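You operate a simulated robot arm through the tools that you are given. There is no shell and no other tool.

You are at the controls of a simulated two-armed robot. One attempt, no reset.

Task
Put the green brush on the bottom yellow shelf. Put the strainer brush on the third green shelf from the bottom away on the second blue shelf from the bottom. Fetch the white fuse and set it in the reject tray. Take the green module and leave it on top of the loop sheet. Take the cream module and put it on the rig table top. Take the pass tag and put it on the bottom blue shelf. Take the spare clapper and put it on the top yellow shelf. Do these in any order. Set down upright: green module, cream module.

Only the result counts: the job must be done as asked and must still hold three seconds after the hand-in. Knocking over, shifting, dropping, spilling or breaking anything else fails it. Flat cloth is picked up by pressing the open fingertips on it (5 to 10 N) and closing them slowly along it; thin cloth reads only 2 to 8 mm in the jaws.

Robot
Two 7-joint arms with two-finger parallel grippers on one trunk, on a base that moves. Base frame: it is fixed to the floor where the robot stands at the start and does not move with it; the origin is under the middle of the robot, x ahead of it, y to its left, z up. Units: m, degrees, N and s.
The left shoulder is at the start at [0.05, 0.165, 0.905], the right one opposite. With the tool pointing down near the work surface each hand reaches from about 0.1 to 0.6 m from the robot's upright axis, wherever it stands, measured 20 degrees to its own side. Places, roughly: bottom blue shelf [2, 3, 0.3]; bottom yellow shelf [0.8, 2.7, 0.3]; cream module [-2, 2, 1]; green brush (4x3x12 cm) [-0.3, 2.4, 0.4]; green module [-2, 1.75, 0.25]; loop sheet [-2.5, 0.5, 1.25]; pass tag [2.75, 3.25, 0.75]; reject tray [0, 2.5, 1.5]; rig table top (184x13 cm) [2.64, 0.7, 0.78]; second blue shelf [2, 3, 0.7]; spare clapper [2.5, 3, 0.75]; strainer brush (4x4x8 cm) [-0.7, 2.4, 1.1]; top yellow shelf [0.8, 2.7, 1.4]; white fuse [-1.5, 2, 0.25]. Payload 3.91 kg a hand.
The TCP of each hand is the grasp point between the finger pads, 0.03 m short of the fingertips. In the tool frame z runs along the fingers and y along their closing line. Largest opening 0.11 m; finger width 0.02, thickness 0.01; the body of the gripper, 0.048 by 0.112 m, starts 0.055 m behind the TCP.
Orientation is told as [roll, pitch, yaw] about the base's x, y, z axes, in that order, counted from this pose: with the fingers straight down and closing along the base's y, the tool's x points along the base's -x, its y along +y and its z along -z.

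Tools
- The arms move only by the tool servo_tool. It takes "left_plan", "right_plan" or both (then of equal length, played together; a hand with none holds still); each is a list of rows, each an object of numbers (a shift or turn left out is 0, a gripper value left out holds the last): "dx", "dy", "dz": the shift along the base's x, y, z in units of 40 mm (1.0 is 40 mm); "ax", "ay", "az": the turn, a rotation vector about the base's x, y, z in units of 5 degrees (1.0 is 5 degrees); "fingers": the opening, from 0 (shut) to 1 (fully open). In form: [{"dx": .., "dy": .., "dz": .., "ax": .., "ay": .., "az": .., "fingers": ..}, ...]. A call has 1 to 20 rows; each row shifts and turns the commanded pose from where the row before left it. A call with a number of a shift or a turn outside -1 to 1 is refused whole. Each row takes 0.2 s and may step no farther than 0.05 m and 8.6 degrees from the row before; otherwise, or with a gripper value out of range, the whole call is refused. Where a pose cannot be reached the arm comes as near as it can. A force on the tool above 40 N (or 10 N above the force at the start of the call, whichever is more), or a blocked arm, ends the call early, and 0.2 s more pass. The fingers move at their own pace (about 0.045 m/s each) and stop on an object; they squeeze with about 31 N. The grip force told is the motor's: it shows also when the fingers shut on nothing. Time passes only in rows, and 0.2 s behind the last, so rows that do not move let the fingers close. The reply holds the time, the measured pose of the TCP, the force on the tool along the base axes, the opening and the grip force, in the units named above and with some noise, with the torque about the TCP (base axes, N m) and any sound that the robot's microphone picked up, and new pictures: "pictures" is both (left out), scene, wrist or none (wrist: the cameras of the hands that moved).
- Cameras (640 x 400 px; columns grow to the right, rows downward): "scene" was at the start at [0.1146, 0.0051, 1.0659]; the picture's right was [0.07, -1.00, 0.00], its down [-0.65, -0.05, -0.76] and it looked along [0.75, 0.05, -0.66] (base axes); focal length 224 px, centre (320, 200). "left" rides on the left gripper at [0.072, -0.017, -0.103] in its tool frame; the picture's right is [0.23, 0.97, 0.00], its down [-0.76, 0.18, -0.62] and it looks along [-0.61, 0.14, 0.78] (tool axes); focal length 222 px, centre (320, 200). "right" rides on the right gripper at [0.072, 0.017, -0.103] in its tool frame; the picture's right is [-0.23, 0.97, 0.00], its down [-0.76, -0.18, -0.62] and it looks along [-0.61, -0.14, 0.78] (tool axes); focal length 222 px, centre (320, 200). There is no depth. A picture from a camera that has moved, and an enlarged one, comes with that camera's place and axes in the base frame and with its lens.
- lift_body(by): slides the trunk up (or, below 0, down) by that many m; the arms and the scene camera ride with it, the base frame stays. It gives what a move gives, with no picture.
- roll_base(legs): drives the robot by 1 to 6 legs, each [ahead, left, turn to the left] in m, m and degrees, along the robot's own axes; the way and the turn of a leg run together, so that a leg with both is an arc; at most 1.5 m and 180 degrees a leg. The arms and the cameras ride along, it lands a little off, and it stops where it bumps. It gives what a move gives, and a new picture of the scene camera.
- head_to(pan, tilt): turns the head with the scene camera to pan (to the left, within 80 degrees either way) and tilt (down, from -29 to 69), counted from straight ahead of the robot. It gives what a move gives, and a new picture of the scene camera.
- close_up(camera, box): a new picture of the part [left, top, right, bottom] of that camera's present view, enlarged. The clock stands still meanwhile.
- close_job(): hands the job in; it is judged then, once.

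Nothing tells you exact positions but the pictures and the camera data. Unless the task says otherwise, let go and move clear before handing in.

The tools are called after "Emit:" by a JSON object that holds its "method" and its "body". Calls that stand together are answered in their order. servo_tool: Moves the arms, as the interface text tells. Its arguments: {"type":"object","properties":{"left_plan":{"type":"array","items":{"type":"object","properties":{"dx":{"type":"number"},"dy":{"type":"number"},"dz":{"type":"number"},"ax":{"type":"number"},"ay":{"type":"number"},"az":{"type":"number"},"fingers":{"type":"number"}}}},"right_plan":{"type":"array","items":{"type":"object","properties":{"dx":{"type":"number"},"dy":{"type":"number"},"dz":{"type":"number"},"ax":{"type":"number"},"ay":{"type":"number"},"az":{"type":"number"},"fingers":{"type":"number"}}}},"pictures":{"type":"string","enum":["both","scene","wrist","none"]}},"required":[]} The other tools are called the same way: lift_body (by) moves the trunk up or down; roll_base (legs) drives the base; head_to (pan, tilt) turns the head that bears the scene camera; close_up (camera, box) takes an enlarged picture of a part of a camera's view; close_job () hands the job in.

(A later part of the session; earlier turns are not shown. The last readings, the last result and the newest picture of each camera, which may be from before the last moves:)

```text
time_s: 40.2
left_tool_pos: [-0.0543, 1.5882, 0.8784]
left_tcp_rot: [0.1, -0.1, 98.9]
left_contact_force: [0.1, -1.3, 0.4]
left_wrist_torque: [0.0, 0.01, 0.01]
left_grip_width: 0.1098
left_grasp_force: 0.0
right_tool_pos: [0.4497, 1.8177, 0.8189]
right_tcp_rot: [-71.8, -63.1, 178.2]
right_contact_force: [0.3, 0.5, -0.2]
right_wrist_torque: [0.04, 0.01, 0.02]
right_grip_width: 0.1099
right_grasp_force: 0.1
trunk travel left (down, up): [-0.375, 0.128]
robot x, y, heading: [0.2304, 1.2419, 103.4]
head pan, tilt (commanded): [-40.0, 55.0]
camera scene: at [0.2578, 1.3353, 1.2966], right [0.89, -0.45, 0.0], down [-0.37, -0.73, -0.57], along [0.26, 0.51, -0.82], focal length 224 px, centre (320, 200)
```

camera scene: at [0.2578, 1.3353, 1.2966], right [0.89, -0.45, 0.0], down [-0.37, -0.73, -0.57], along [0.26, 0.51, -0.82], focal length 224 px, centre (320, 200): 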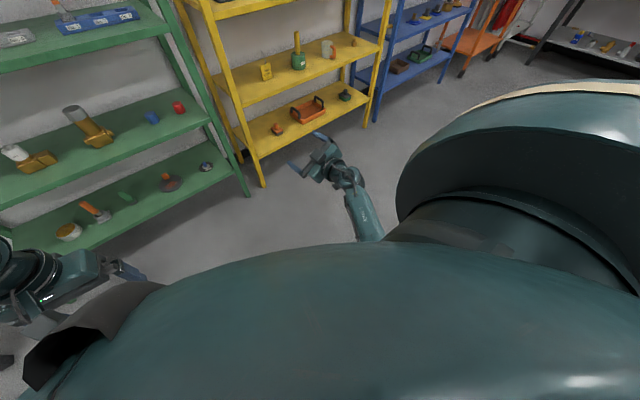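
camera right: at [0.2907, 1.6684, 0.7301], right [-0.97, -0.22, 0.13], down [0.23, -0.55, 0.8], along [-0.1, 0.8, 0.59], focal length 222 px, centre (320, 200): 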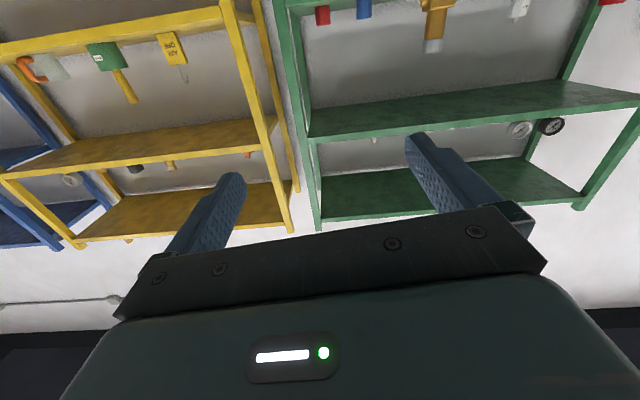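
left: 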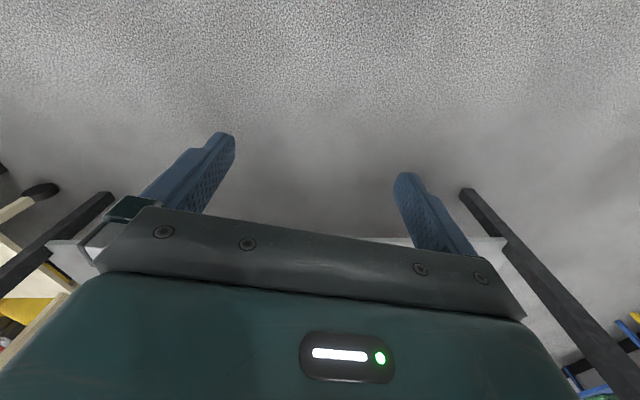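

The right arm is free now. I level and pitch it down, while turning the left hand clockwise by about 85° to test that wrist range.

Emit:
{"method": "servo_tool", "body": {"right_plan": [{"ax": -0.25, "ay": 0.94, "az": -0.14}, {"ax": -0.25, "ay": 0.94, "az": -0.14}, {"ax": -0.25, "ay": 0.94, "az": -0.14}, {"ax": -0.25, "ay": 0.94, "az": -0.14}, {"ax": -0.25, "ay": 0.94, "az": -0.14}, {"dx": 0.05, "dy": -0.21, "ax": -1, "ay": -0.24}, {"dx": 0.05, "dy": -0.21, "ax": -1, "ay": -0.24}, {"dx": 0.05, "dy": -0.21, "ax": -1, "ay": -0.24}, {"dx": 0.05, "dy": -0.21, "ax": -1, "ay": -0.24}, {"dx": 0.05, "dy": -0.21, "ax": -1, "ay": -0.24}, {"dx": 0.05, "dy": -0.21, "ax": -1, "ay": -0.24}, {"dx": 0.05, "dy": -0.21, "ax": -1, "ay": -0.24}, {"dx": 0.05, "dy": -0.21, "ax": -1, "ay": -0.24}, {"dx": 0.05, "dy": -0.21, "ax": -1, "ay": -0.24}, {"dx": 0.05, "dy": -0.21, "ax": -1, "ay": -0.24}, {"dx": 0.05, "dy": -0.21, "ax": -1, "ay": -0.24}, {"dx": 0.05, "dy": -0.21, "ax": -1, "ay": -0.24}, {"dx": 0.05, "dy": -0.21, "ax": -1, "ay": -0.24}, {"dx": 0.05, "dy": -0.21, "ax": -1, "ay": -0.24}, {"dx": 0.05, "dy": -0.21, "ax": -1, "ay": -0.24}], "left_plan": [{"az": -1}, {"az": -1}, {"az": -1}, {"az": -1}, {"az": -1}, {"az": -1}, {"az": -1}, {"az": -1}, {"az": -1}, {"az": -1}, {"az": -1}, {"az": -1}, {"az": -1}, {"az": -1}, {"az": -1}, {"az": -1}, {"az": -1}, {}, {}, {}], "pictures": "scene"}}

Emit:
{"method": "head_to", "body": {"pan": 0, "tilt": 45}}

```text
time_s: 41.3
left_tool_pos: [-0.0548, 1.5869, 0.8784]
left_tcp_rot: [0.0, 0.0, 77.3]
left_contact_force: [0.4, 0.3, 0.0]
left_wrist_torque: [0.0, -0.03, 0.02]
left_grip_width: 0.1098
left_grasp_force: 0.1
right_tool_pos: [0.492, 1.8247, 0.8318]
right_tcp_rot: [-51.9, -75.4, 156.0]
right_contact_force: [-0.6, 0.1, 0.1]
right_wrist_torque: [-0.01, -0.01, -0.01]
right_grip_width: 0.1098
right_grasp_force: 0.1
trunk travel left (down, up): [-0.375, 0.128]
robot x, y, heading: [0.2306, 1.2426, 103.3]
head pan, tilt (commanded): [-40.0, 55.0]
stopped in row 5 (right hand): the arm was blocked; the commanded pose is now the measured one
camera scene: at [0.2578, 1.3352, 1.2966], right [0.89, -0.45, 0.0], down [-0.37, -0.73, -0.57], along [0.26, 0.51, -0.82], focal length 224 px, centre (320, 200)
```

scene: 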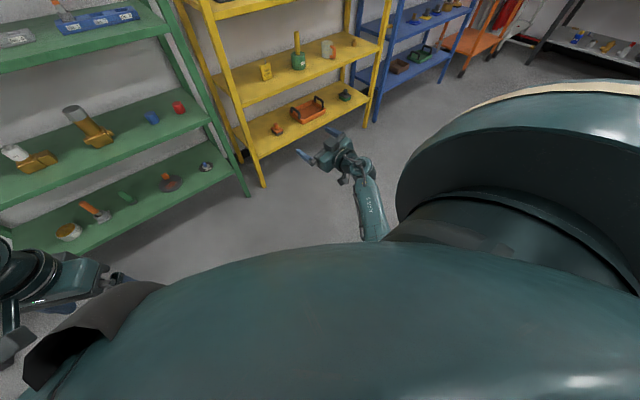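

```text
time_s: 42.4
left_tool_pos: [-0.0545, 1.5886, 0.8791]
left_tcp_rot: [0.0, 0.0, 77.2]
left_contact_force: [0.6, -0.3, 1.0]
left_wrist_torque: [-0.03, 0.03, 0.01]
left_grip_width: 0.11
left_grasp_force: 0.1
right_tool_pos: [0.4914, 1.8249, 0.8314]
right_tcp_rot: [-51.7, -75.5, 155.8]
right_contact_force: [-0.5, 0.4, -0.2]
right_wrist_torque: [-0.01, 0.0, -0.02]
right_grip_width: 0.11
right_grasp_force: 0.1
trunk travel left (down, up): [-0.375, 0.128]
robot x, y, heading: [0.2304, 1.2424, 103.7]
head pan, tilt (commanded): [0.0, 45.0]
camera scene: at [0.2067, 1.3498, 1.31], right [0.97, 0.23, 0.0], down [0.16, -0.69, -0.71], along [-0.16, 0.69, -0.71], focal length 224 px, centre (320, 200)
```

scene: 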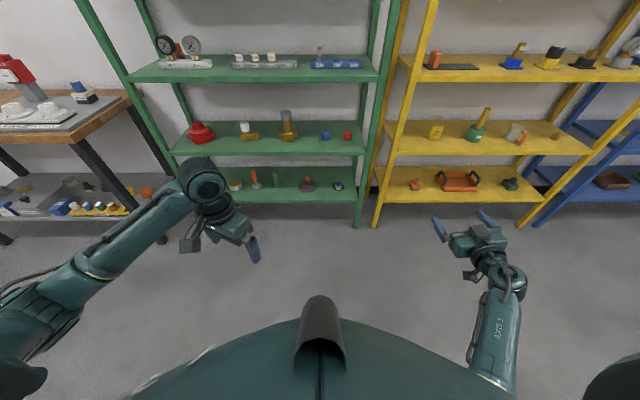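

I now pitch the right hand down without rolling, and finish the left hand's turn.

Emit:
{"method": "servo_tool", "body": {"right_plan": [{"ax": -1, "ay": -0.24}, {"ax": -1, "ay": -0.24}, {"ax": -1, "ay": -0.24}, {"ax": -1, "ay": -0.24}, {"ax": -1, "ay": -0.24}, {"ax": -1, "ay": -0.24}, {"ax": -1, "ay": -0.24}, {"ax": -1, "ay": -0.24}], "pictures": "scene"}}

Emit:
{"method": "servo_tool", "body": {"left_plan": [{"az": -1}, {"az": -1}, {"az": -1}, {"az": -1}, {"az": -1}, {"az": -1}, {"az": -1}, {"az": -1}, {"az": -1}, {"az": -1}, {"az": -1}, {"az": -1}], "pictures": "scene"}}

```text
time_s: 44.2
left_tool_pos: [-0.0548, 1.5873, 0.8788]
left_tcp_rot: [0.0, 0.0, 77.1]
left_contact_force: [-0.3, 0.3, 0.7]
left_wrist_torque: [-0.04, 0.01, -0.03]
left_grip_width: 0.1098
left_grasp_force: 0.0
right_tool_pos: [0.4906, 1.8249, 0.8295]
right_tcp_rot: [-9.4, -38.8, 118.0]
right_contact_force: [0.1, -0.4, 0.0]
right_wrist_torque: [-0.02, -0.02, 0.0]
right_grip_width: 0.1101
right_grasp_force: 0.0
trunk travel left (down, up): [-0.375, 0.128]
robot x, y, heading: [0.2272, 1.2453, 103.5]
head pan, tilt (commanded): [0.0, 45.0]
camera scene: at [0.2067, 1.3499, 1.31], right [0.97, 0.23, 0.0], down [0.16, -0.69, -0.71], along [-0.16, 0.69, -0.71], focal length 224 px, centre (320, 200)
```

scene: 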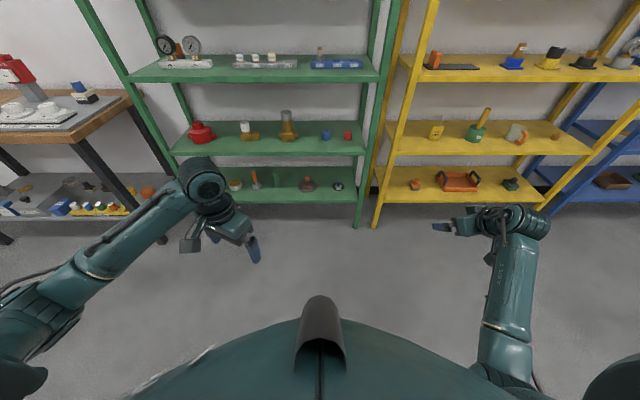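

```text
time_s: 46.8
left_tool_pos: [-0.055, 1.5867, 0.8775]
left_tcp_rot: [0.0, 0.0, 17.3]
left_contact_force: [-0.5, 0.8, -0.1]
left_wrist_torque: [-0.04, 0.01, -0.01]
left_grip_width: 0.11
left_grasp_force: 0.1
right_tool_pos: [0.4902, 1.8235, 0.8285]
right_tcp_rot: [-9.7, -39.0, 118.0]
right_contact_force: [-1.1, -0.1, 0.1]
right_wrist_torque: [-0.02, -0.02, -0.01]
right_grip_width: 0.1103
right_grasp_force: 0.1
trunk travel left (down, up): [-0.375, 0.128]
robot x, y, heading: [0.2323, 1.2439, 103.7]
head pan, tilt (commanded): [0.0, 45.0]
camera scene: at [0.2067, 1.3498, 1.31], right [0.97, 0.23, 0.0], down [0.16, -0.69, -0.71], along [-0.16, 0.69, -0.71], focal length 224 px, centre (320, 200)
```

scene: 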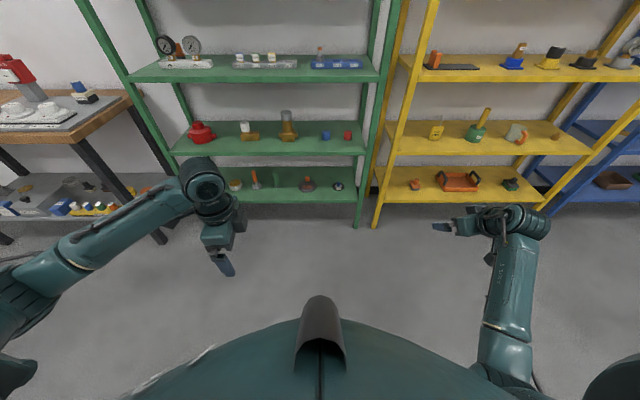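

The left hand turned freely. Now I tilt the left fingers 45° toward the left and raise it to shelf height as a free-air test, and bring the right hand back to a downward tuck.

Emit:
{"method": "servo_tool", "body": {"right_plan": [{"dx": -0.215, "dy": -0.44, "ax": -1, "ay": -0.24}, {"dx": -0.215, "dy": -0.44, "ax": -1, "ay": -0.24}, {"dx": -0.215, "dy": -0.44, "ax": -1, "ay": -0.24}, {"dx": -0.215, "dy": -0.44, "ax": -1, "ay": -0.24}, {"dx": -0.215, "dy": -0.44, "ax": -1, "ay": -0.24}, {"dx": -0.215, "dy": -0.44, "ax": -1, "ay": -0.24}, {"dx": -0.215, "dy": -0.44, "ax": -1, "ay": -0.24}, {"dx": -0.215, "dy": -0.44, "ax": -1, "ay": -0.24}, {}, {}], "left_plan": [{"dx": -0.27, "dy": 0.06, "dz": 0.52, "ax": -0.235, "ay": 0.972}, {"dx": -0.27, "dy": 0.06, "dz": 0.52, "ax": -0.235, "ay": 0.972}, {"dx": -0.27, "dy": 0.06, "dz": 0.52, "ax": -0.235, "ay": 0.972}, {"dx": -0.27, "dy": 0.06, "dz": 0.52, "ax": -0.235, "ay": 0.972}, {"dx": -0.27, "dy": 0.06, "dz": 0.52, "ax": -0.235, "ay": 0.972}, {"dx": -0.27, "dy": 0.06, "dz": 0.52, "ax": -0.235, "ay": 0.972}, {"dx": -0.27, "dy": 0.06, "dz": 0.52, "ax": -0.235, "ay": 0.972}, {"dx": -0.27, "dy": 0.06, "dz": 0.52, "ax": -0.235, "ay": 0.972}, {"dx": -0.27, "dy": 0.06, "dz": 0.52, "ax": -0.235, "ay": 0.972}, {"dx": -0.27, "dy": 0.06, "dz": 0.52}], "pictures": "both"}}

```text
time_s: 49.0
left_tool_pos: [-0.1635, 1.6107, 1.0857]
left_tcp_rot: [3.7, 44.8, 18.9]
left_contact_force: [0.7, 0.3, 0.9]
left_wrist_torque: [-0.03, 0.01, -0.03]
left_grip_width: 0.11
left_grasp_force: 0.0
right_tool_pos: [0.4355, 1.6974, 0.7806]
right_tcp_rot: [0.0, 0.9, 114.9]
right_contact_force: [-0.2, -0.3, 0.0]
right_wrist_torque: [-0.02, 0.03, -0.02]
right_grip_width: 0.11
right_grasp_force: 0.0
right hand out of reach, approached as far as the arm can: row 7, 8
trunk travel left (down, up): [-0.375, 0.128]
robot x, y, heading: [0.2288, 1.2422, 103.7]
head pan, tilt (commanded): [0.0, 45.0]
camera scene: at [0.2066, 1.3496, 1.31], right [0.97, 0.23, 0.0], down [0.17, -0.69, -0.71], along [-0.16, 0.69, -0.71], focal length 224 px, centre (320, 200)
camera right: at [0.449, 1.6272, 0.8843], right [-0.98, -0.2, -0.01], down [-0.17, 0.78, 0.61], along [-0.12, 0.6, -0.79], focal length 222 px, centre (320, 200)
camera left: at [-0.1362, 1.5956, 1.2101], right [-0.42, 0.88, 0.2], down [0.89, 0.45, -0.09], along [-0.17, 0.14, -0.97], focal length 222 px, centre (320, 200)
```

scene: 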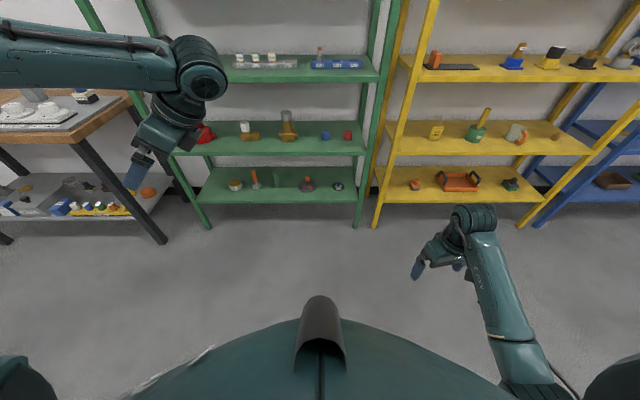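
right: 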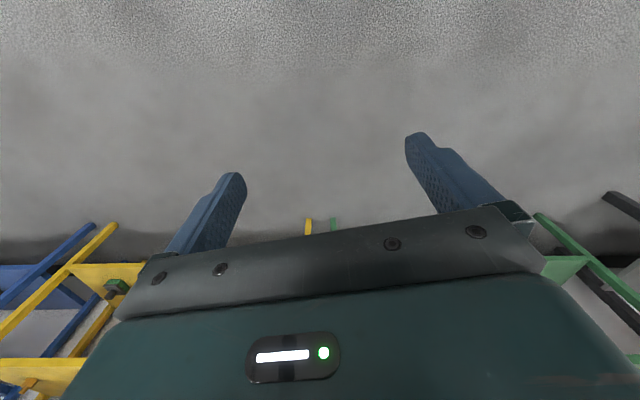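
left: 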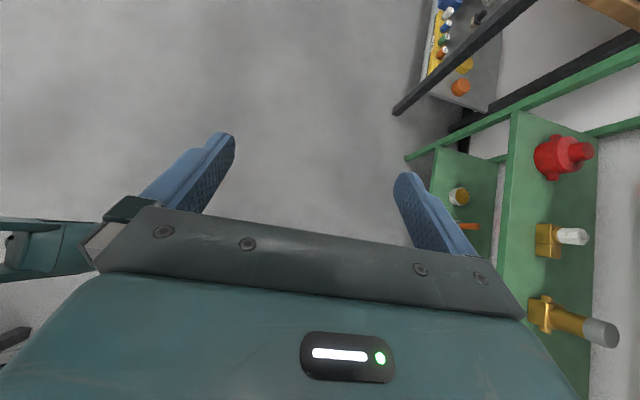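

The wrist ranges work, but for this reach the right arm from a robot turned 45° left looks better (forearm away from the gauges). I fold the left hand back to its downward pose first.

Emit:
{"method": "servo_tool", "body": {"left_plan": [{"dx": 0.27, "dy": -0.06, "dz": -0.4, "ax": 0.235, "ay": -0.972}, {"dx": 0.27, "dy": -0.06, "dz": -0.4, "ax": 0.235, "ay": -0.972}, {"dx": 0.27, "dy": -0.06, "dz": -0.4, "ax": 0.235, "ay": -0.972}, {"dx": 0.27, "dy": -0.06, "dz": -0.4, "ax": 0.235, "ay": -0.972}, {"dx": 0.27, "dy": -0.06, "dz": -0.4, "ax": 0.235, "ay": -0.972}, {"dx": 0.27, "dy": -0.06, "dz": -0.4, "ax": 0.235, "ay": -0.972}, {"dx": 0.27, "dy": -0.06, "dz": -0.4, "ax": 0.235, "ay": -0.972}, {"dx": 0.27, "dy": -0.06, "dz": -0.4, "ax": 0.235, "ay": -0.972}, {"dx": 0.27, "dy": -0.06, "dz": -0.4, "ax": 0.235, "ay": -0.972}, {"az": 1}, {"az": 1}, {"az": 1}, {"az": 1}, {"az": 1}, {"az": 1}, {"az": 1}, {"az": 1}, {"az": 1}, {"az": 1}, {"az": 1}], "pictures": "none"}}

Emit:
{"method": "servo_tool", "body": {"left_plan": [{"az": 1}, {"az": 1}, {"az": 1}, {"az": 1}, {"az": 1}, {"az": 1}], "right_plan": [{"dx": -0.2, "dy": -0.3}, {"dx": -0.2, "dy": -0.3}, {"dx": -0.2, "dy": -0.3}, {}, {}, {}], "pictures": "scene"}}

```text
time_s: 53.2
left_tool_pos: [-0.0649, 1.5901, 0.9413]
left_tcp_rot: [0.0, 0.0, 72.2]
left_contact_force: [0.2, -0.4, -1.0]
left_wrist_torque: [0.01, 0.0, 0.03]
left_grip_width: 0.1099
left_grasp_force: 0.0
right_tool_pos: [0.4354, 1.6976, 0.7798]
right_tcp_rot: [-0.1, 1.0, 114.9]
right_contact_force: [0.4, 1.2, 0.1]
right_wrist_torque: [0.02, 0.02, 0.0]
right_grip_width: 0.1097
right_grasp_force: 0.0
trunk travel left (down, up): [-0.375, 0.128]
robot x, y, heading: [0.2292, 1.2412, 103.4]
head pan, tilt (commanded): [0.0, 45.0]
```

```text
time_s: 54.6
left_tool_pos: [-0.0654, 1.5897, 0.9418]
left_tcp_rot: [0.0, 0.0, 102.3]
left_contact_force: [0.2, 0.4, 0.5]
left_wrist_torque: [0.0, -0.01, 0.0]
left_grip_width: 0.11
left_grasp_force: 0.1
right_tool_pos: [0.4303, 1.6686, 0.7721]
right_tcp_rot: [0.3, 1.1, 115.1]
right_contact_force: [-0.2, 0.9, -0.1]
right_wrist_torque: [0.01, 0.01, 0.0]
right_grip_width: 0.11
right_grasp_force: 0.0
right hand out of reach, approached as far as the arm can: row 1, 2, 3
trunk travel left (down, up): [-0.375, 0.128]
robot x, y, heading: [0.2309, 1.242, 103.6]
head pan, tilt (commanded): [0.0, 45.0]
camera scene: at [0.2067, 1.3498, 1.31], right [0.97, 0.23, 0.0], down [0.16, -0.69, -0.71], along [-0.16, 0.69, -0.71], focal length 224 px, centre (320, 200)
```

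scene: 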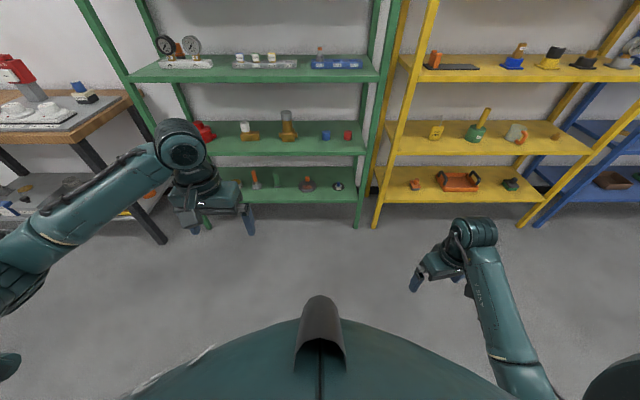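

The right arm seems to be in an awkward elbow posture. I look at it more closely.

Emit:
{"method": "head_to", "body": {"pan": -45, "tilt": 50}}

Emit:
{"method": "head_to", "body": {"pan": 45, "tilt": 50}}

```text
time_s: 55.7
left_tool_pos: [-0.0663, 1.5894, 0.9419]
left_tcp_rot: [0.0, 0.0, 102.2]
left_contact_force: [0.8, 0.1, 0.0]
left_wrist_torque: [-0.02, 0.01, -0.03]
left_grip_width: 0.1101
left_grasp_force: 0.1
right_tool_pos: [0.4301, 1.6684, 0.7715]
right_tcp_rot: [0.3, 1.3, 115.1]
right_contact_force: [0.9, 0.6, 0.4]
right_wrist_torque: [-0.02, 0.02, 0.01]
right_grip_width: 0.1101
right_grasp_force: 0.0
trunk travel left (down, up): [-0.375, 0.128]
robot x, y, heading: [0.2331, 1.2422, 103.8]
head pan, tilt (commanded): [-45.0, 50.0]
camera scene: at [0.2658, 1.3364, 1.3031], right [0.85, -0.52, 0.0], down [-0.4, -0.65, -0.64], along [0.34, 0.55, -0.77], focal length 224 px, centre (320, 200)
```

scene: 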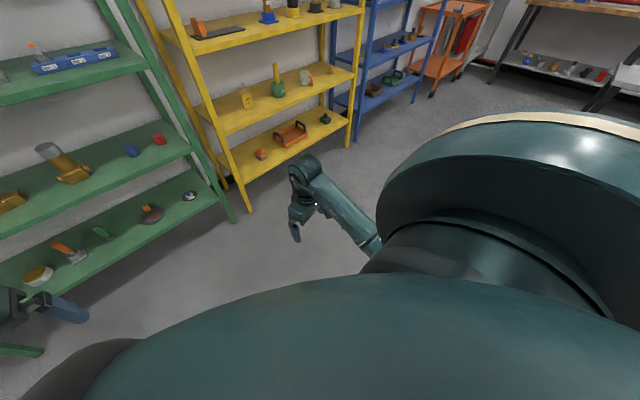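

```text
time_s: 57.4
left_tool_pos: [-0.0661, 1.5898, 0.942]
left_tcp_rot: [0.0, 0.1, 102.2]
left_contact_force: [-0.6, -0.5, 0.7]
left_wrist_torque: [-0.01, 0.01, -0.02]
left_grip_width: 0.1099
left_grasp_force: 0.0
right_tool_pos: [0.4305, 1.669, 0.7712]
right_tcp_rot: [0.4, 1.2, 115.1]
right_contact_force: [-1.1, 0.4, 0.6]
right_wrist_torque: [-0.01, 0.0, -0.01]
right_grip_width: 0.11
right_grasp_force: 0.0
trunk travel left (down, up): [-0.375, 0.128]
robot x, y, heading: [0.2307, 1.243, 103.5]
head pan, tilt (commanded): [45.0, 50.0]
camera scene: at [0.16, 1.311, 1.3031], right [0.52, 0.85, 0.0], down [0.65, -0.4, -0.64], along [-0.55, 0.34, -0.77], focal length 224 px, centre (320, 200)
```

scene: 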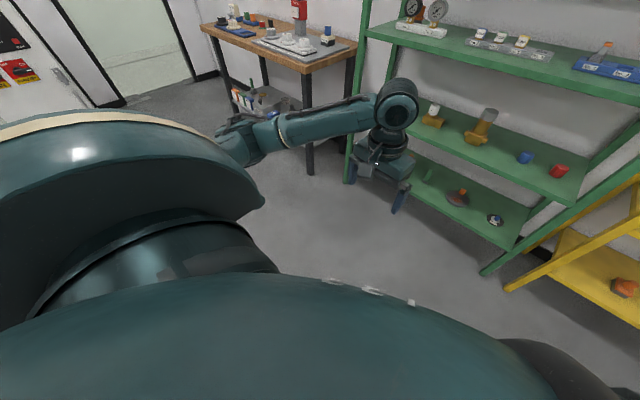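

The right elbow is tucked low under the shoulder, unlike the left. I extend the right hand ahead and up to unfold it.

Emit:
{"method": "servo_tool", "body": {"right_plan": [{"dx": 0, "dy": 0.7, "dz": 0.63}, {"dx": 0, "dy": 0.7, "dz": 0.63}, {"dx": 0, "dy": 0.7, "dz": 0.63}, {"dx": 0, "dy": 0.7, "dz": 0.63}, {"dx": 0, "dy": 0.7, "dz": 0.63}, {"dx": 0, "dy": 0.7, "dz": 0.63}, {"dx": 0, "dy": 0.7, "dz": 0.63}, {"dx": 0, "dy": 0.7, "dz": 0.63}], "pictures": "none"}}

Emit:
{"method": "head_to", "body": {"pan": -45, "tilt": 50}}

```text
time_s: 59.2
left_tool_pos: [-0.0658, 1.5887, 0.9419]
left_tcp_rot: [0.0, 0.1, 102.1]
left_contact_force: [0.4, 0.2, 0.0]
left_wrist_torque: [0.03, 0.01, -0.01]
left_grip_width: 0.1101
left_grasp_force: 0.1
right_tool_pos: [0.4409, 1.9095, 0.9348]
right_tcp_rot: [-0.2, 1.2, 114.8]
right_contact_force: [0.4, 1.1, -0.1]
right_wrist_torque: [0.01, 0.0, -0.01]
right_grip_width: 0.1103
right_grasp_force: 0.0
right hand out of reach, approached as far as the arm can: row 1, 2, 3, 4
trunk travel left (down, up): [-0.375, 0.128]
robot x, y, heading: [0.2312, 1.2467, 103.3]
head pan, tilt (commanded): [45.0, 50.0]
```

```text
time_s: 60.8
left_tool_pos: [-0.0661, 1.5901, 0.9417]
left_tcp_rot: [0.0, 0.0, 102.3]
left_contact_force: [0.8, 0.9, 0.8]
left_wrist_torque: [0.0, -0.02, 0.0]
left_grip_width: 0.1099
left_grasp_force: 0.0
right_tool_pos: [0.442, 1.9093, 0.9325]
right_tcp_rot: [-0.1, 1.1, 114.7]
right_contact_force: [0.4, 0.0, -0.5]
right_wrist_torque: [-0.01, -0.01, -0.01]
right_grip_width: 0.1101
right_grasp_force: 0.0
trunk travel left (down, up): [-0.375, 0.128]
robot x, y, heading: [0.2311, 1.2412, 103.5]
head pan, tilt (commanded): [-45.0, 50.0]
camera scene: at [0.2658, 1.3364, 1.3031], right [0.85, -0.52, 0.0], down [-0.4, -0.65, -0.64], along [0.34, 0.55, -0.77], focal length 224 px, centre (320, 200)
```

scene: 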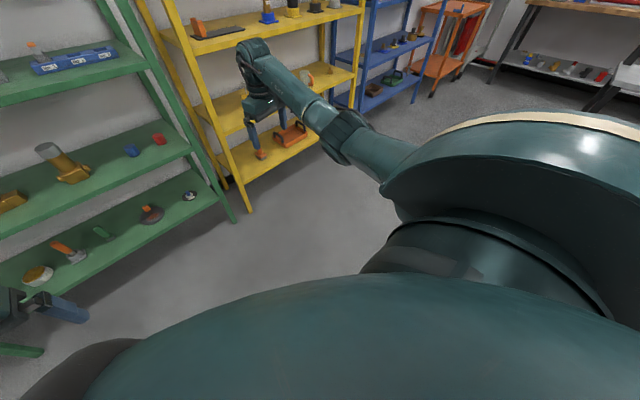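

The arm is now nearly straight. I bring it back inward toward the centre and see which way the elbow bends.

Emit:
{"method": "servo_tool", "body": {"right_plan": [{"dx": -0.6, "dy": -0.5, "dz": -0.1, "az": -0.3}, {"dx": -0.6, "dy": -0.5, "dz": -0.1, "az": -0.3}, {"dx": -0.6, "dy": -0.5, "dz": -0.1, "az": -0.3}, {"dx": -0.6, "dy": -0.5, "dz": -0.1, "az": -0.3}, {"dx": -0.4, "dy": -0.7, "dz": -0.1, "az": -0.3}, {"dx": -0.4, "dy": -0.7, "dz": -0.1, "az": -0.3}, {"dx": -0.4, "dy": -0.7, "dz": -0.1, "az": -0.3}], "pictures": "scene"}}

```text
time_s: 62.4
left_tool_pos: [-0.0659, 1.5895, 0.9421]
left_tcp_rot: [0.1, -0.1, 102.2]
left_contact_force: [-1.0, 0.5, 0.2]
left_wrist_torque: [-0.01, 0.02, 0.02]
left_grip_width: 0.1099
left_grasp_force: 0.0
right_tool_pos: [0.4489, 1.8665, 0.8751]
right_tcp_rot: [0.6, 1.2, 105.6]
right_contact_force: [0.7, -0.1, 1.0]
right_wrist_torque: [0.01, 0.01, -0.02]
right_grip_width: 0.1099
right_grasp_force: 0.1
right hand out of reach, approached as far as the arm can: row 2, 3, 4, 5, 6, 7
trunk travel left (down, up): [-0.375, 0.128]
robot x, y, heading: [0.2319, 1.2403, 103.6]
head pan, tilt (commanded): [-45.0, 50.0]
camera scene: at [0.2659, 1.3364, 1.3031], right [0.85, -0.52, 0.0], down [-0.4, -0.65, -0.64], along [0.34, 0.55, -0.77], focal length 224 px, centre (320, 200)
```

scene: 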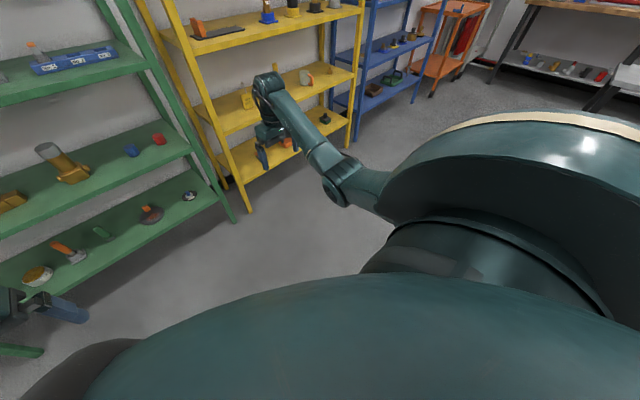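

The arm cannot come inward with its elbow low. I will turn the right fingers to the left, which should force the elbow to swing outward.

Emit:
{"method": "servo_tool", "body": {"right_plan": [{"dx": -0.21, "dy": -0.195, "dz": 0.25, "ax": -0.235, "ay": 0.972}, {"dx": -0.21, "dy": -0.195, "dz": 0.25, "ax": -0.235, "ay": 0.972}, {"dx": -0.21, "dy": -0.195, "dz": 0.25, "ax": -0.235, "ay": 0.972}, {"dx": -0.21, "dy": -0.195, "dz": 0.25, "ax": -0.235, "ay": 0.972}, {"dx": -0.21, "dy": -0.195, "dz": 0.25, "ax": -0.235, "ay": 0.972}, {"dx": -0.21, "dy": -0.195, "dz": 0.25, "ax": -0.235, "ay": 0.972}, {"dx": -0.21, "dy": -0.195, "dz": 0.25, "ax": -0.235, "ay": 0.972}, {"dx": -0.21, "dy": -0.195, "dz": 0.25, "ax": -0.235, "ay": 0.972}, {"dx": -0.21, "dy": -0.195, "dz": 0.25, "ax": -0.235, "ay": 0.972}, {"dx": -0.21, "dy": -0.195, "dz": 0.25, "ax": -0.235, "ay": 0.972}, {"dx": -0.21, "dy": -0.195, "dz": 0.25, "ax": -0.235, "ay": 0.972}, {"dx": -0.21, "dy": -0.195, "dz": 0.25, "ax": -0.235, "ay": 0.972}, {"dx": -0.21, "dy": -0.195, "dz": 0.25, "ax": -0.235, "ay": 0.972}, {"dx": -0.21, "dy": -0.195, "dz": 0.25, "ax": -0.235, "ay": 0.972}], "pictures": "scene"}}

```text
time_s: 65.4
left_tool_pos: [-0.0655, 1.5896, 0.9417]
left_tcp_rot: [0.0, 0.0, 102.2]
left_contact_force: [-0.8, 0.8, 0.0]
left_wrist_torque: [0.02, 0.02, -0.02]
left_grip_width: 0.11
left_grasp_force: 0.1
right_tool_pos: [0.3449, 1.8728, 0.9466]
right_tcp_rot: [70.0, -0.5, 105.1]
right_contact_force: [-0.9, -0.6, -0.2]
right_wrist_torque: [-0.01, 0.01, -0.03]
right_grip_width: 0.11
right_grasp_force: 0.2
right hand out of reach, approached as far as the arm can: row 1, 2, 3, 4, 5, 6, 7, 8, 9, 10, 11, 12, 13, 14
trunk travel left (down, up): [-0.375, 0.128]
robot x, y, heading: [0.229, 1.2418, 103.3]
head pan, tilt (commanded): [-45.0, 50.0]
camera scene: at [0.2659, 1.3364, 1.3031], right [0.85, -0.52, 0.0], down [-0.4, -0.65, -0.64], along [0.34, 0.55, -0.77], focal length 224 px, centre (320, 200)
```

scene: 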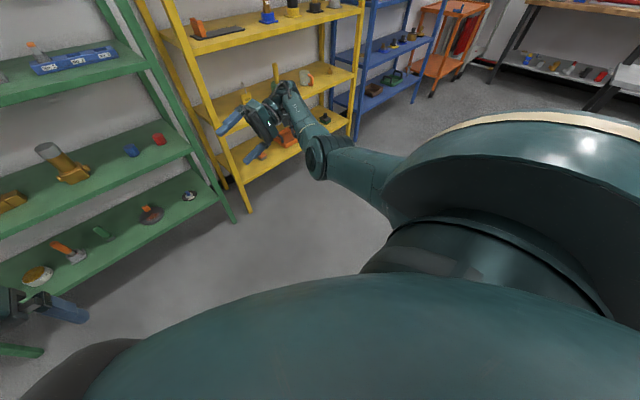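

I check where the commanded pose stands by sending idle rows, then see how the arm responds.

Emit:
{"method": "servo_tool", "body": {"right_plan": [{}, {}, {}], "pictures": "none"}}

Emit:
{"method": "servo_tool", "body": {"right_plan": [{"dx": 0.06, "dy": -0.24}, {"dx": 0.06, "dy": -0.24}, {"dx": 0.06, "dy": -0.24}], "pictures": "scene"}}

```text
time_s: 66.2
left_tool_pos: [-0.0653, 1.5909, 0.9415]
left_tcp_rot: [0.0, 0.1, 102.3]
left_contact_force: [-0.2, -0.1, -0.3]
left_wrist_torque: [-0.01, 0.02, 0.01]
left_grip_width: 0.1101
left_grasp_force: 0.0
right_tool_pos: [0.3448, 1.8717, 0.9468]
right_tcp_rot: [69.9, -0.4, 105.2]
right_contact_force: [-0.6, -0.2, -0.8]
right_wrist_torque: [0.0, -0.02, 0.0]
right_grip_width: 0.1102
right_grasp_force: 0.1
trunk travel left (down, up): [-0.375, 0.128]
robot x, y, heading: [0.2289, 1.2429, 103.4]
head pan, tilt (commanded): [-45.0, 50.0]
```

```text
time_s: 67.0
left_tool_pos: [-0.0645, 1.5912, 0.9424]
left_tcp_rot: [0.0, 0.0, 102.3]
left_contact_force: [-0.5, -1.4, 0.4]
left_wrist_torque: [0.04, 0.01, 0.0]
left_grip_width: 0.1098
left_grasp_force: 0.1
right_tool_pos: [0.3547, 1.8658, 0.9342]
right_tcp_rot: [70.0, -0.4, 105.1]
right_contact_force: [0.3, 0.5, -0.2]
right_wrist_torque: [-0.02, 0.0, -0.01]
right_grip_width: 0.11
right_grasp_force: 0.0
right hand out of reach, approached as far as the arm can: row 1, 2, 3
trunk travel left (down, up): [-0.375, 0.128]
robot x, y, heading: [0.229, 1.2441, 103.8]
head pan, tilt (commanded): [-45.0, 50.0]
camera scene: at [0.2659, 1.3364, 1.3031], right [0.85, -0.52, 0.0], down [-0.4, -0.65, -0.64], along [0.34, 0.55, -0.77], focal length 224 px, centre (320, 200)
```

scene: 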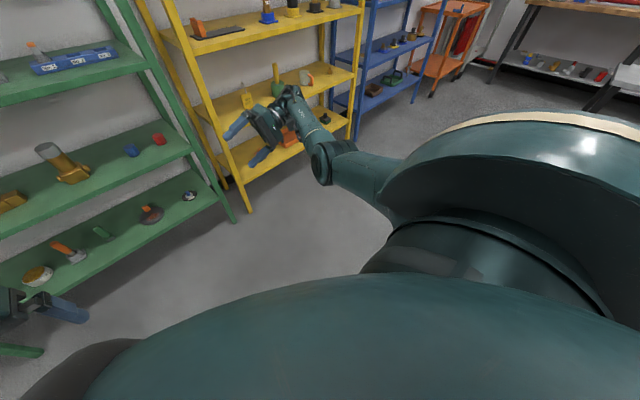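

The limit seems to be the wrist bend with the low elbow. I straighten the arm forward with fingers ahead; from there a roll of the hand should rotate the elbow plane outward.

Emit:
{"method": "servo_tool", "body": {"right_plan": [{"dx": -0.025, "dy": 0.28, "dz": 0.23, "az": -1}, {"dx": -0.025, "dy": 0.28, "dz": 0.23, "az": -1}, {"dx": -0.025, "dy": 0.28, "dz": 0.23, "az": -1}, {"dx": -0.025, "dy": 0.28, "dz": 0.23, "az": -1}, {"dx": -0.025, "dy": 0.28, "dz": 0.23, "az": -1}, {"dx": -0.025, "dy": 0.28, "dz": 0.23, "az": -1}, {"dx": -0.025, "dy": 0.28, "dz": 0.23, "az": -1}, {"dx": -0.025, "dy": 0.28, "dz": 0.23, "az": -1}, {"dx": -0.025, "dy": 0.28, "dz": 0.23, "az": -1}, {"dx": -0.025, "dy": 0.28, "dz": 0.23, "az": -1}, {"dx": -0.025, "dy": 0.28, "dz": 0.23, "az": -1}, {"dx": -0.025, "dy": 0.28, "dz": 0.23, "az": -1}, {"dx": -0.025, "dy": 0.28, "dz": 0.23, "az": -1}, {"dx": -0.025, "dy": 0.28, "dz": 0.23, "az": -1}, {"dx": -0.025, "dy": 0.28, "dz": 0.23, "az": -1}, {"dx": -0.025, "dy": 0.28, "dz": 0.23, "az": -1}, {"dx": -0.025, "dy": 0.28, "dz": 0.23, "az": -1}], "pictures": "scene"}}

```text
time_s: 70.6
left_tool_pos: [-0.0662, 1.5899, 0.9415]
left_tcp_rot: [0.0, 0.0, 102.1]
left_contact_force: [-0.3, 0.1, 0.0]
left_wrist_torque: [0.01, 0.0, -0.04]
left_grip_width: 0.11
left_grasp_force: 0.1
right_tool_pos: [0.3828, 2.0865, 0.8848]
right_tcp_rot: [70.1, -4.4, 23.7]
right_contact_force: [0.4, 0.4, 0.7]
right_wrist_torque: [0.03, -0.02, 0.0]
right_grip_width: 0.1101
right_grasp_force: 0.1
right hand out of reach, approached as far as the arm can: row 1, 2, 6, 7, 8, 9, 10, 11, 12, 13, 14, 15, 16, 17
trunk travel left (down, up): [-0.375, 0.128]
robot x, y, heading: [0.2341, 1.2452, 103.4]
head pan, tilt (commanded): [-45.0, 50.0]
camera scene: at [0.2657, 1.3363, 1.3031], right [0.85, -0.52, 0.0], down [-0.4, -0.65, -0.64], along [0.34, 0.55, -0.77], focal length 224 px, centre (320, 200)
```

scene: 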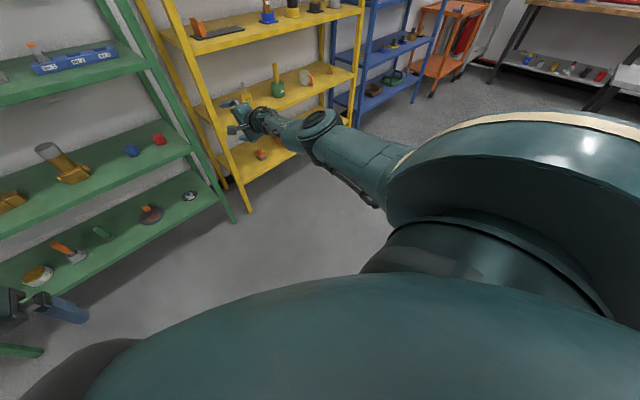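

The elbow now looks slightly raised. I retract with fingers forward to see which way it bends.

Emit:
{"method": "servo_tool", "body": {"right_plan": [{"dx": 0.1, "dy": -0.5}, {"dx": 0.1, "dy": -0.5}, {"dx": 0.1, "dy": -0.5}, {"dx": 0.1, "dy": -0.5}, {"dx": 0.1, "dy": -0.5}], "pictures": "scene"}}

```text
time_s: 71.8
left_tool_pos: [-0.0647, 1.5896, 0.9429]
left_tcp_rot: [0.0, -0.1, 102.1]
left_contact_force: [-0.7, -0.7, -0.3]
left_wrist_torque: [0.02, -0.01, 0.0]
left_grip_width: 0.1103
left_grasp_force: 0.1
right_tool_pos: [0.4075, 2.0705, 0.8492]
right_tcp_rot: [69.0, -4.0, 24.0]
right_contact_force: [0.0, -0.5, 0.8]
right_wrist_torque: [0.01, -0.02, 0.01]
right_grip_width: 0.11
right_grasp_force: 0.1
right hand out of reach, approached as far as the arm can: row 1, 2, 3, 4, 5
trunk travel left (down, up): [-0.375, 0.128]
robot x, y, heading: [0.233, 1.2425, 103.7]
head pan, tilt (commanded): [-45.0, 50.0]
camera scene: at [0.266, 1.3364, 1.3031], right [0.85, -0.52, 0.0], down [-0.4, -0.65, -0.64], along [0.34, 0.55, -0.77], focal length 224 px, centre (320, 200)
```

scene: 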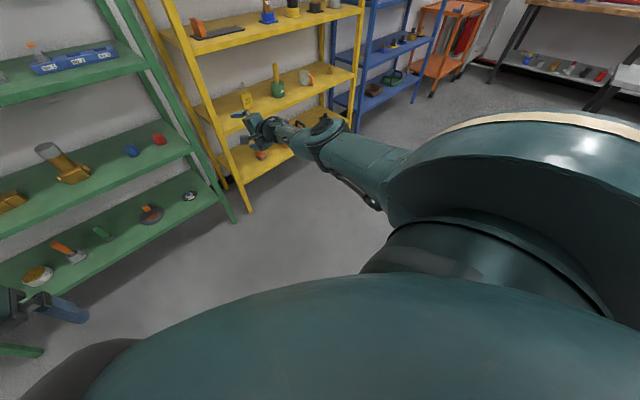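

Retraction alone stalls at the straight elbow. I try moving up and back together to let the elbow bend.

Emit:
{"method": "servo_tool", "body": {"right_plan": [{"dx": 0.03, "dy": -0.15, "dz": 0.7}, {"dx": 0.03, "dy": -0.15, "dz": 0.7}, {"dx": 0.03, "dy": -0.15, "dz": 0.7}, {"dx": 0.06, "dy": -0.3, "dz": 0.7}, {"dx": 0.06, "dy": -0.3, "dz": 0.7}, {"dx": 0.06, "dy": -0.3, "dz": 0.7}, {"dx": 0.06, "dy": -0.3, "dz": 0.7}, {"dx": 0.06, "dy": -0.3, "dz": 0.7}], "pictures": "scene"}}

```text
time_s: 73.6
left_tool_pos: [-0.0665, 1.5899, 0.9427]
left_tcp_rot: [0.0, 0.0, 102.3]
left_contact_force: [0.9, -0.2, 0.3]
left_wrist_torque: [0.01, 0.02, 0.01]
left_grip_width: 0.1103
left_grasp_force: 0.1
right_tool_pos: [0.4442, 2.0885, 0.9052]
right_tcp_rot: [71.1, -5.0, 23.7]
right_contact_force: [-0.5, 0.3, 0.3]
right_wrist_torque: [-0.02, 0.02, -0.03]
right_grip_width: 0.1101
right_grasp_force: 0.0
right hand out of reach, approached as far as the arm can: row 1, 2, 3, 4, 5, 6, 7, 8
trunk travel left (down, up): [-0.375, 0.128]
robot x, y, heading: [0.2284, 1.2407, 103.2]
head pan, tilt (commanded): [-45.0, 50.0]
camera scene: at [0.2661, 1.3363, 1.3031], right [0.85, -0.52, 0.0], down [-0.4, -0.65, -0.64], along [0.34, 0.55, -0.77], focal length 224 px, centre (320, 200)
```

scene: 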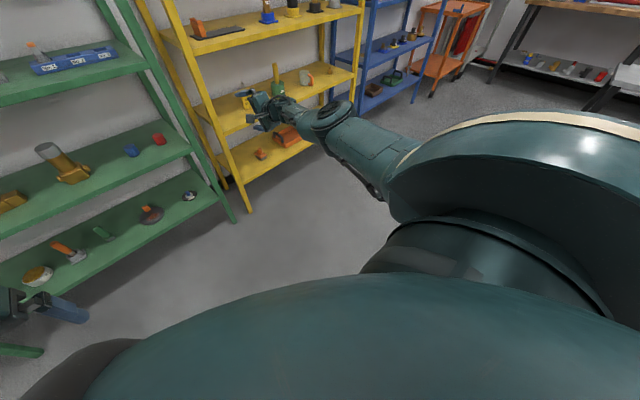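

Still stalled straight. I now roll the hand about its pointing axis, which should turn the elbow plane.

Emit:
{"method": "servo_tool", "body": {"right_plan": [{"ax": 0.354, "ay": -0.87, "az": 0.34}, {"ax": 0.354, "ay": -0.87, "az": 0.34}, {"ax": 0.354, "ay": -0.87, "az": 0.34}, {"ax": 0.354, "ay": -0.87, "az": 0.34}, {"ax": 0.354, "ay": -0.87, "az": 0.34}, {"ax": 0.354, "ay": -0.87, "az": 0.34}, {"ax": 0.354, "ay": -0.87, "az": 0.34}, {"ax": 0.354, "ay": -0.87, "az": 0.34}], "pictures": "scene"}}

```text
time_s: 75.4
left_tool_pos: [-0.0662, 1.5887, 0.942]
left_tcp_rot: [0.1, 0.0, 102.2]
left_contact_force: [-0.4, 1.3, -0.5]
left_wrist_torque: [0.02, 0.0, -0.03]
left_grip_width: 0.1099
left_grasp_force: 0.0
right_tool_pos: [0.443, 2.089, 0.9041]
right_tcp_rot: [61.9, -41.0, 40.8]
right_contact_force: [-0.2, -0.1, -0.6]
right_wrist_torque: [-0.02, 0.0, 0.01]
right_grip_width: 0.1099
right_grasp_force: 0.0
trunk travel left (down, up): [-0.375, 0.128]
robot x, y, heading: [0.2325, 1.2422, 103.7]
head pan, tilt (commanded): [-45.0, 50.0]
camera scene: at [0.2659, 1.3364, 1.3031], right [0.85, -0.52, 0.0], down [-0.4, -0.65, -0.64], along [0.34, 0.55, -0.77], focal length 224 px, centre (320, 200)
```

scene: 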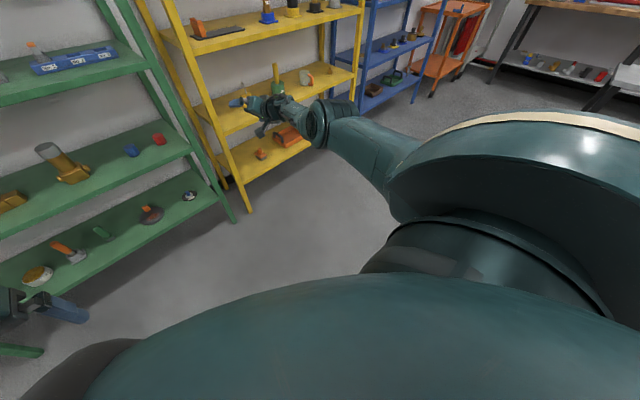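

The roll works and the elbow plane is turning the right way. I continue rolling.

Emit:
{"method": "servo_tool", "body": {"right_plan": [{"ax": 0.354, "ay": -0.87, "az": 0.34}, {"ax": 0.354, "ay": -0.87, "az": 0.34}, {"ax": 0.354, "ay": -0.87, "az": 0.34}, {"ax": 0.354, "ay": -0.87, "az": 0.34}, {"ax": 0.354, "ay": -0.87, "az": 0.34}, {"ax": 0.354, "ay": -0.87, "az": 0.34}, {"ax": 0.354, "ay": -0.87, "az": 0.34}, {"ax": 0.354, "ay": -0.87, "az": 0.34}, {"ax": 0.354, "ay": -0.87, "az": 0.34}, {"ax": 0.354, "ay": -0.87, "az": 0.34}, {"ax": 0.354, "ay": -0.87, "az": 0.34}, {"ax": 0.354, "ay": -0.87, "az": 0.34}, {"ax": 0.354, "ay": -0.87, "az": 0.34}, {"ax": 0.354, "ay": -0.87, "az": 0.34}, {"ax": 0.354, "ay": -0.87, "az": 0.34}, {"ax": 0.354, "ay": -0.87, "az": 0.34}], "pictures": "scene"}}

```text
time_s: 78.8
left_tool_pos: [-0.0657, 1.59, 0.9424]
left_tcp_rot: [-0.1, 0.1, 102.3]
left_contact_force: [0.5, -0.2, 0.6]
left_wrist_torque: [0.01, 0.0, 0.02]
left_grip_width: 0.1103
left_grasp_force: 0.1
right_tool_pos: [0.4428, 2.0893, 0.9058]
right_tcp_rot: [-58.1, -50.8, 175.4]
right_contact_force: [0.2, -0.5, -0.5]
right_wrist_torque: [0.03, -0.01, 0.0]
right_grip_width: 0.11
right_grasp_force: 0.1
trunk travel left (down, up): [-0.375, 0.128]
robot x, y, heading: [0.2297, 1.24, 103.6]
head pan, tilt (commanded): [-45.0, 50.0]
camera scene: at [0.2659, 1.3364, 1.3031], right [0.85, -0.52, 0.0], down [-0.4, -0.65, -0.64], along [0.34, 0.55, -0.77], focal length 224 px, centre (320, 200)
```

scene: 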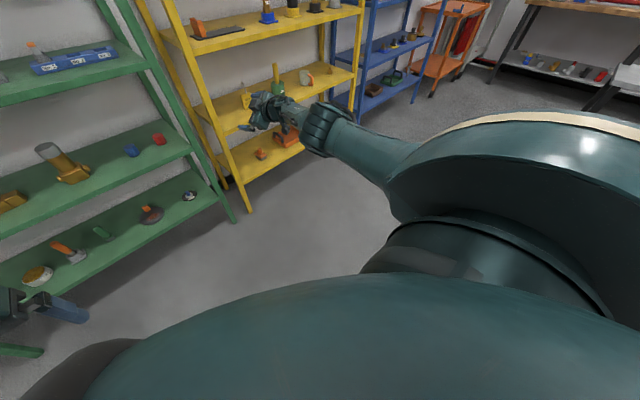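

I try retracting again to see which way the elbow bends now.

Emit:
{"method": "servo_tool", "body": {"right_plan": [{"dx": 0.1, "dy": -0.5}, {"dx": 0.1, "dy": -0.5}, {"dx": 0.1, "dy": -0.5}, {"dx": 0.1, "dy": -0.5}, {"dx": 0.1, "dy": -0.5}], "pictures": "scene"}}

```text
time_s: 80.0
left_tool_pos: [-0.0658, 1.5903, 0.9419]
left_tcp_rot: [0.0, 0.0, 102.2]
left_contact_force: [-0.7, -0.9, 1.1]
left_wrist_torque: [0.03, 0.02, 0.0]
left_grip_width: 0.1101
left_grasp_force: 0.1
right_tool_pos: [0.4756, 2.0746, 0.8737]
right_tcp_rot: [-58.2, -50.9, 175.2]
right_contact_force: [1.1, 0.3, -0.7]
right_wrist_torque: [0.0, -0.01, -0.04]
right_grip_width: 0.1099
right_grasp_force: 0.1
right hand out of reach, approached as far as the arm can: row 1, 2, 3, 4, 5
trunk travel left (down, up): [-0.375, 0.128]
robot x, y, heading: [0.2308, 1.2444, 103.6]
head pan, tilt (commanded): [-45.0, 50.0]
camera scene: at [0.266, 1.3364, 1.3031], right [0.85, -0.52, 0.0], down [-0.4, -0.65, -0.64], along [0.34, 0.55, -0.77], focal length 224 px, centre (320, 200)
```

scene: 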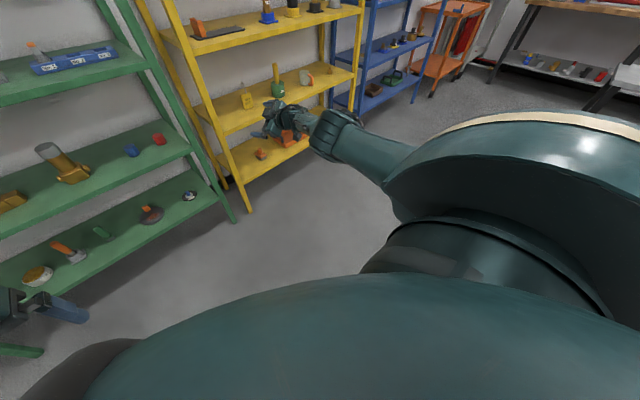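

Still straight. I command the hand left with a slight retraction, which an outward elbow should allow.

Emit:
{"method": "servo_tool", "body": {"right_plan": [{"dx": -0.6, "dy": -0.15}, {"dx": -0.6, "dy": -0.15}, {"dx": -0.6, "dy": -0.25}, {"dx": -0.6, "dy": -0.35}, {"dx": -0.6, "dy": -0.35}, {"dx": -0.6, "dy": -0.35}], "pictures": "scene"}}

```text
time_s: 81.4
left_tool_pos: [-0.0655, 1.5905, 0.9408]
left_tcp_rot: [0.0, 0.0, 102.3]
left_contact_force: [1.1, -0.1, -0.4]
left_wrist_torque: [-0.02, -0.02, -0.02]
left_grip_width: 0.11
left_grasp_force: 0.0
right_tool_pos: [0.3338, 2.0717, 0.8497]
right_tcp_rot: [-58.1, -50.9, 175.4]
right_contact_force: [0.6, 0.0, -0.4]
right_wrist_torque: [-0.03, -0.01, 0.02]
right_grip_width: 0.11
right_grasp_force: 0.1
right hand out of reach, approached as far as the arm can: row 1, 2, 3, 4, 5, 6
trunk travel left (down, up): [-0.375, 0.128]
robot x, y, heading: [0.23, 1.2404, 103.6]
head pan, tilt (commanded): [-45.0, 50.0]
camera scene: at [0.2657, 1.3363, 1.3031], right [0.85, -0.52, 0.0], down [-0.4, -0.65, -0.64], along [0.34, 0.55, -0.77], focal length 224 px, centre (320, 200)
```

scene: 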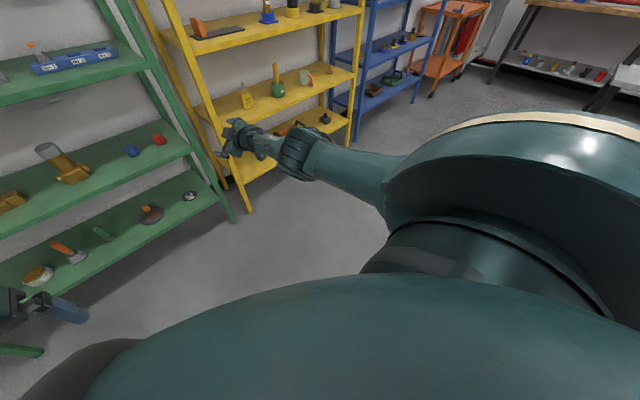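

I try a purely upward move next to find the direction in which the elbow can bend.

Emit:
{"method": "servo_tool", "body": {"right_plan": [{"dy": -0.2, "dz": 0.8}, {"dy": -0.2, "dz": 0.8}, {"dy": -0.2, "dz": 0.8}, {"dy": -0.2, "dz": 0.8}, {"dy": -0.2, "dz": 0.8}, {"dy": -0.2, "dz": 0.8}], "pictures": "none"}}

Emit:
{"method": "servo_tool", "body": {"right_plan": [{"dx": 0.8, "dy": -0.1}, {"dx": 0.8, "dy": -0.1}, {"dx": 0.8, "dy": -0.1}, {"dx": 0.8, "dy": -0.1}, {"dx": 0.8, "dy": -0.1}, {"dx": 0.8, "dy": -0.1}], "pictures": "scene"}}

```text
time_s: 82.8
left_tool_pos: [-0.0667, 1.5894, 0.9421]
left_tcp_rot: [0.1, 0.0, 102.2]
left_contact_force: [0.0, -0.2, -0.2]
left_wrist_torque: [0.01, 0.0, 0.01]
left_grip_width: 0.1099
left_grasp_force: 0.2
right_tool_pos: [0.327, 2.1155, 1.0164]
right_tcp_rot: [-58.0, -50.8, 175.2]
right_contact_force: [0.7, 0.2, 0.0]
right_wrist_torque: [-0.01, 0.01, -0.02]
right_grip_width: 0.11
right_grasp_force: 0.0
right hand out of reach, approached as far as the arm can: row 1, 2, 3, 4, 5, 6
trunk travel left (down, up): [-0.375, 0.128]
robot x, y, heading: [0.2347, 1.2393, 103.3]
head pan, tilt (commanded): [-45.0, 50.0]
```

```text
time_s: 84.2
left_tool_pos: [-0.0646, 1.5896, 0.9417]
left_tcp_rot: [0.0, 0.0, 102.2]
left_contact_force: [0.5, -0.2, 0.7]
left_wrist_torque: [-0.04, 0.01, 0.02]
left_grip_width: 0.1102
left_grasp_force: 0.0
right_tool_pos: [0.5195, 2.1021, 1.0144]
right_tcp_rot: [-58.1, -50.9, 175.3]
right_contact_force: [-0.9, 0.5, 0.5]
right_wrist_torque: [-0.01, 0.01, 0.01]
right_grip_width: 0.1102
right_grasp_force: 0.0
right hand out of reach, approached as far as the arm can: row 1, 2
trunk travel left (down, up): [-0.375, 0.128]
robot x, y, heading: [0.2323, 1.2422, 103.4]
head pan, tilt (commanded): [-45.0, 50.0]
camera scene: at [0.2667, 1.3363, 1.3031], right [0.85, -0.52, 0.0], down [-0.4, -0.65, -0.64], along [0.34, 0.55, -0.77], focal length 224 px, centre (320, 200)
```

scene: 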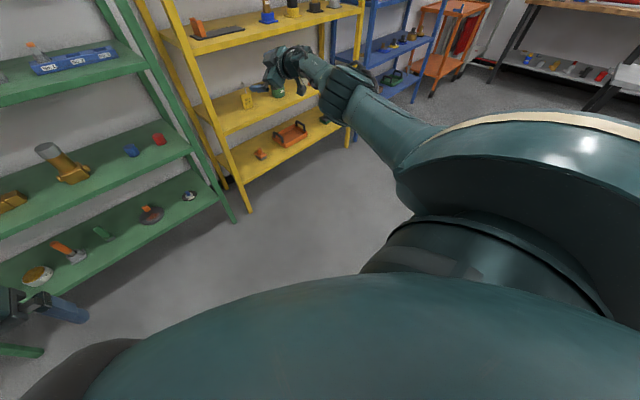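

Moves to the right are reachable. I try retracting from here.

Emit:
{"method": "servo_tool", "body": {"right_plan": [{"dx": 0.3, "dy": -0.6}, {"dx": 0.3, "dy": -0.6}, {"dx": 0.2, "dy": -0.7}, {"dx": 0.1, "dy": -0.7}, {"dx": 0.1, "dy": -0.7}, {"dx": 0.1, "dy": -0.7}], "pictures": "scene"}}

```text
time_s: 85.6
left_tool_pos: [-0.0645, 1.5904, 0.941]
left_tcp_rot: [0.0, 0.0, 102.3]
left_contact_force: [0.1, 0.2, -0.3]
left_wrist_torque: [-0.01, 0.01, -0.02]
left_grip_width: 0.1101
left_grasp_force: 0.0
right_tool_pos: [0.6064, 2.0699, 0.9958]
right_tcp_rot: [-58.1, -50.9, 175.3]
right_contact_force: [-0.3, 0.1, -0.7]
right_wrist_torque: [0.0, 0.06, -0.01]
right_grip_width: 0.1101
right_grasp_force: 0.1
right hand out of reach, approached as far as the arm can: row 1, 2, 3, 4, 5, 6
trunk travel left (down, up): [-0.375, 0.128]
robot x, y, heading: [0.2267, 1.2449, 103.4]
head pan, tilt (commanded): [-45.0, 50.0]
camera scene: at [0.2661, 1.3363, 1.3031], right [0.85, -0.52, 0.0], down [-0.4, -0.65, -0.64], along [0.34, 0.55, -0.77], focal length 224 px, centre (320, 200)
```

scene: 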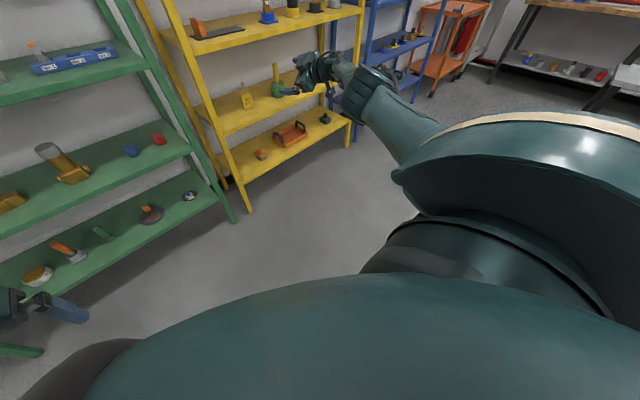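

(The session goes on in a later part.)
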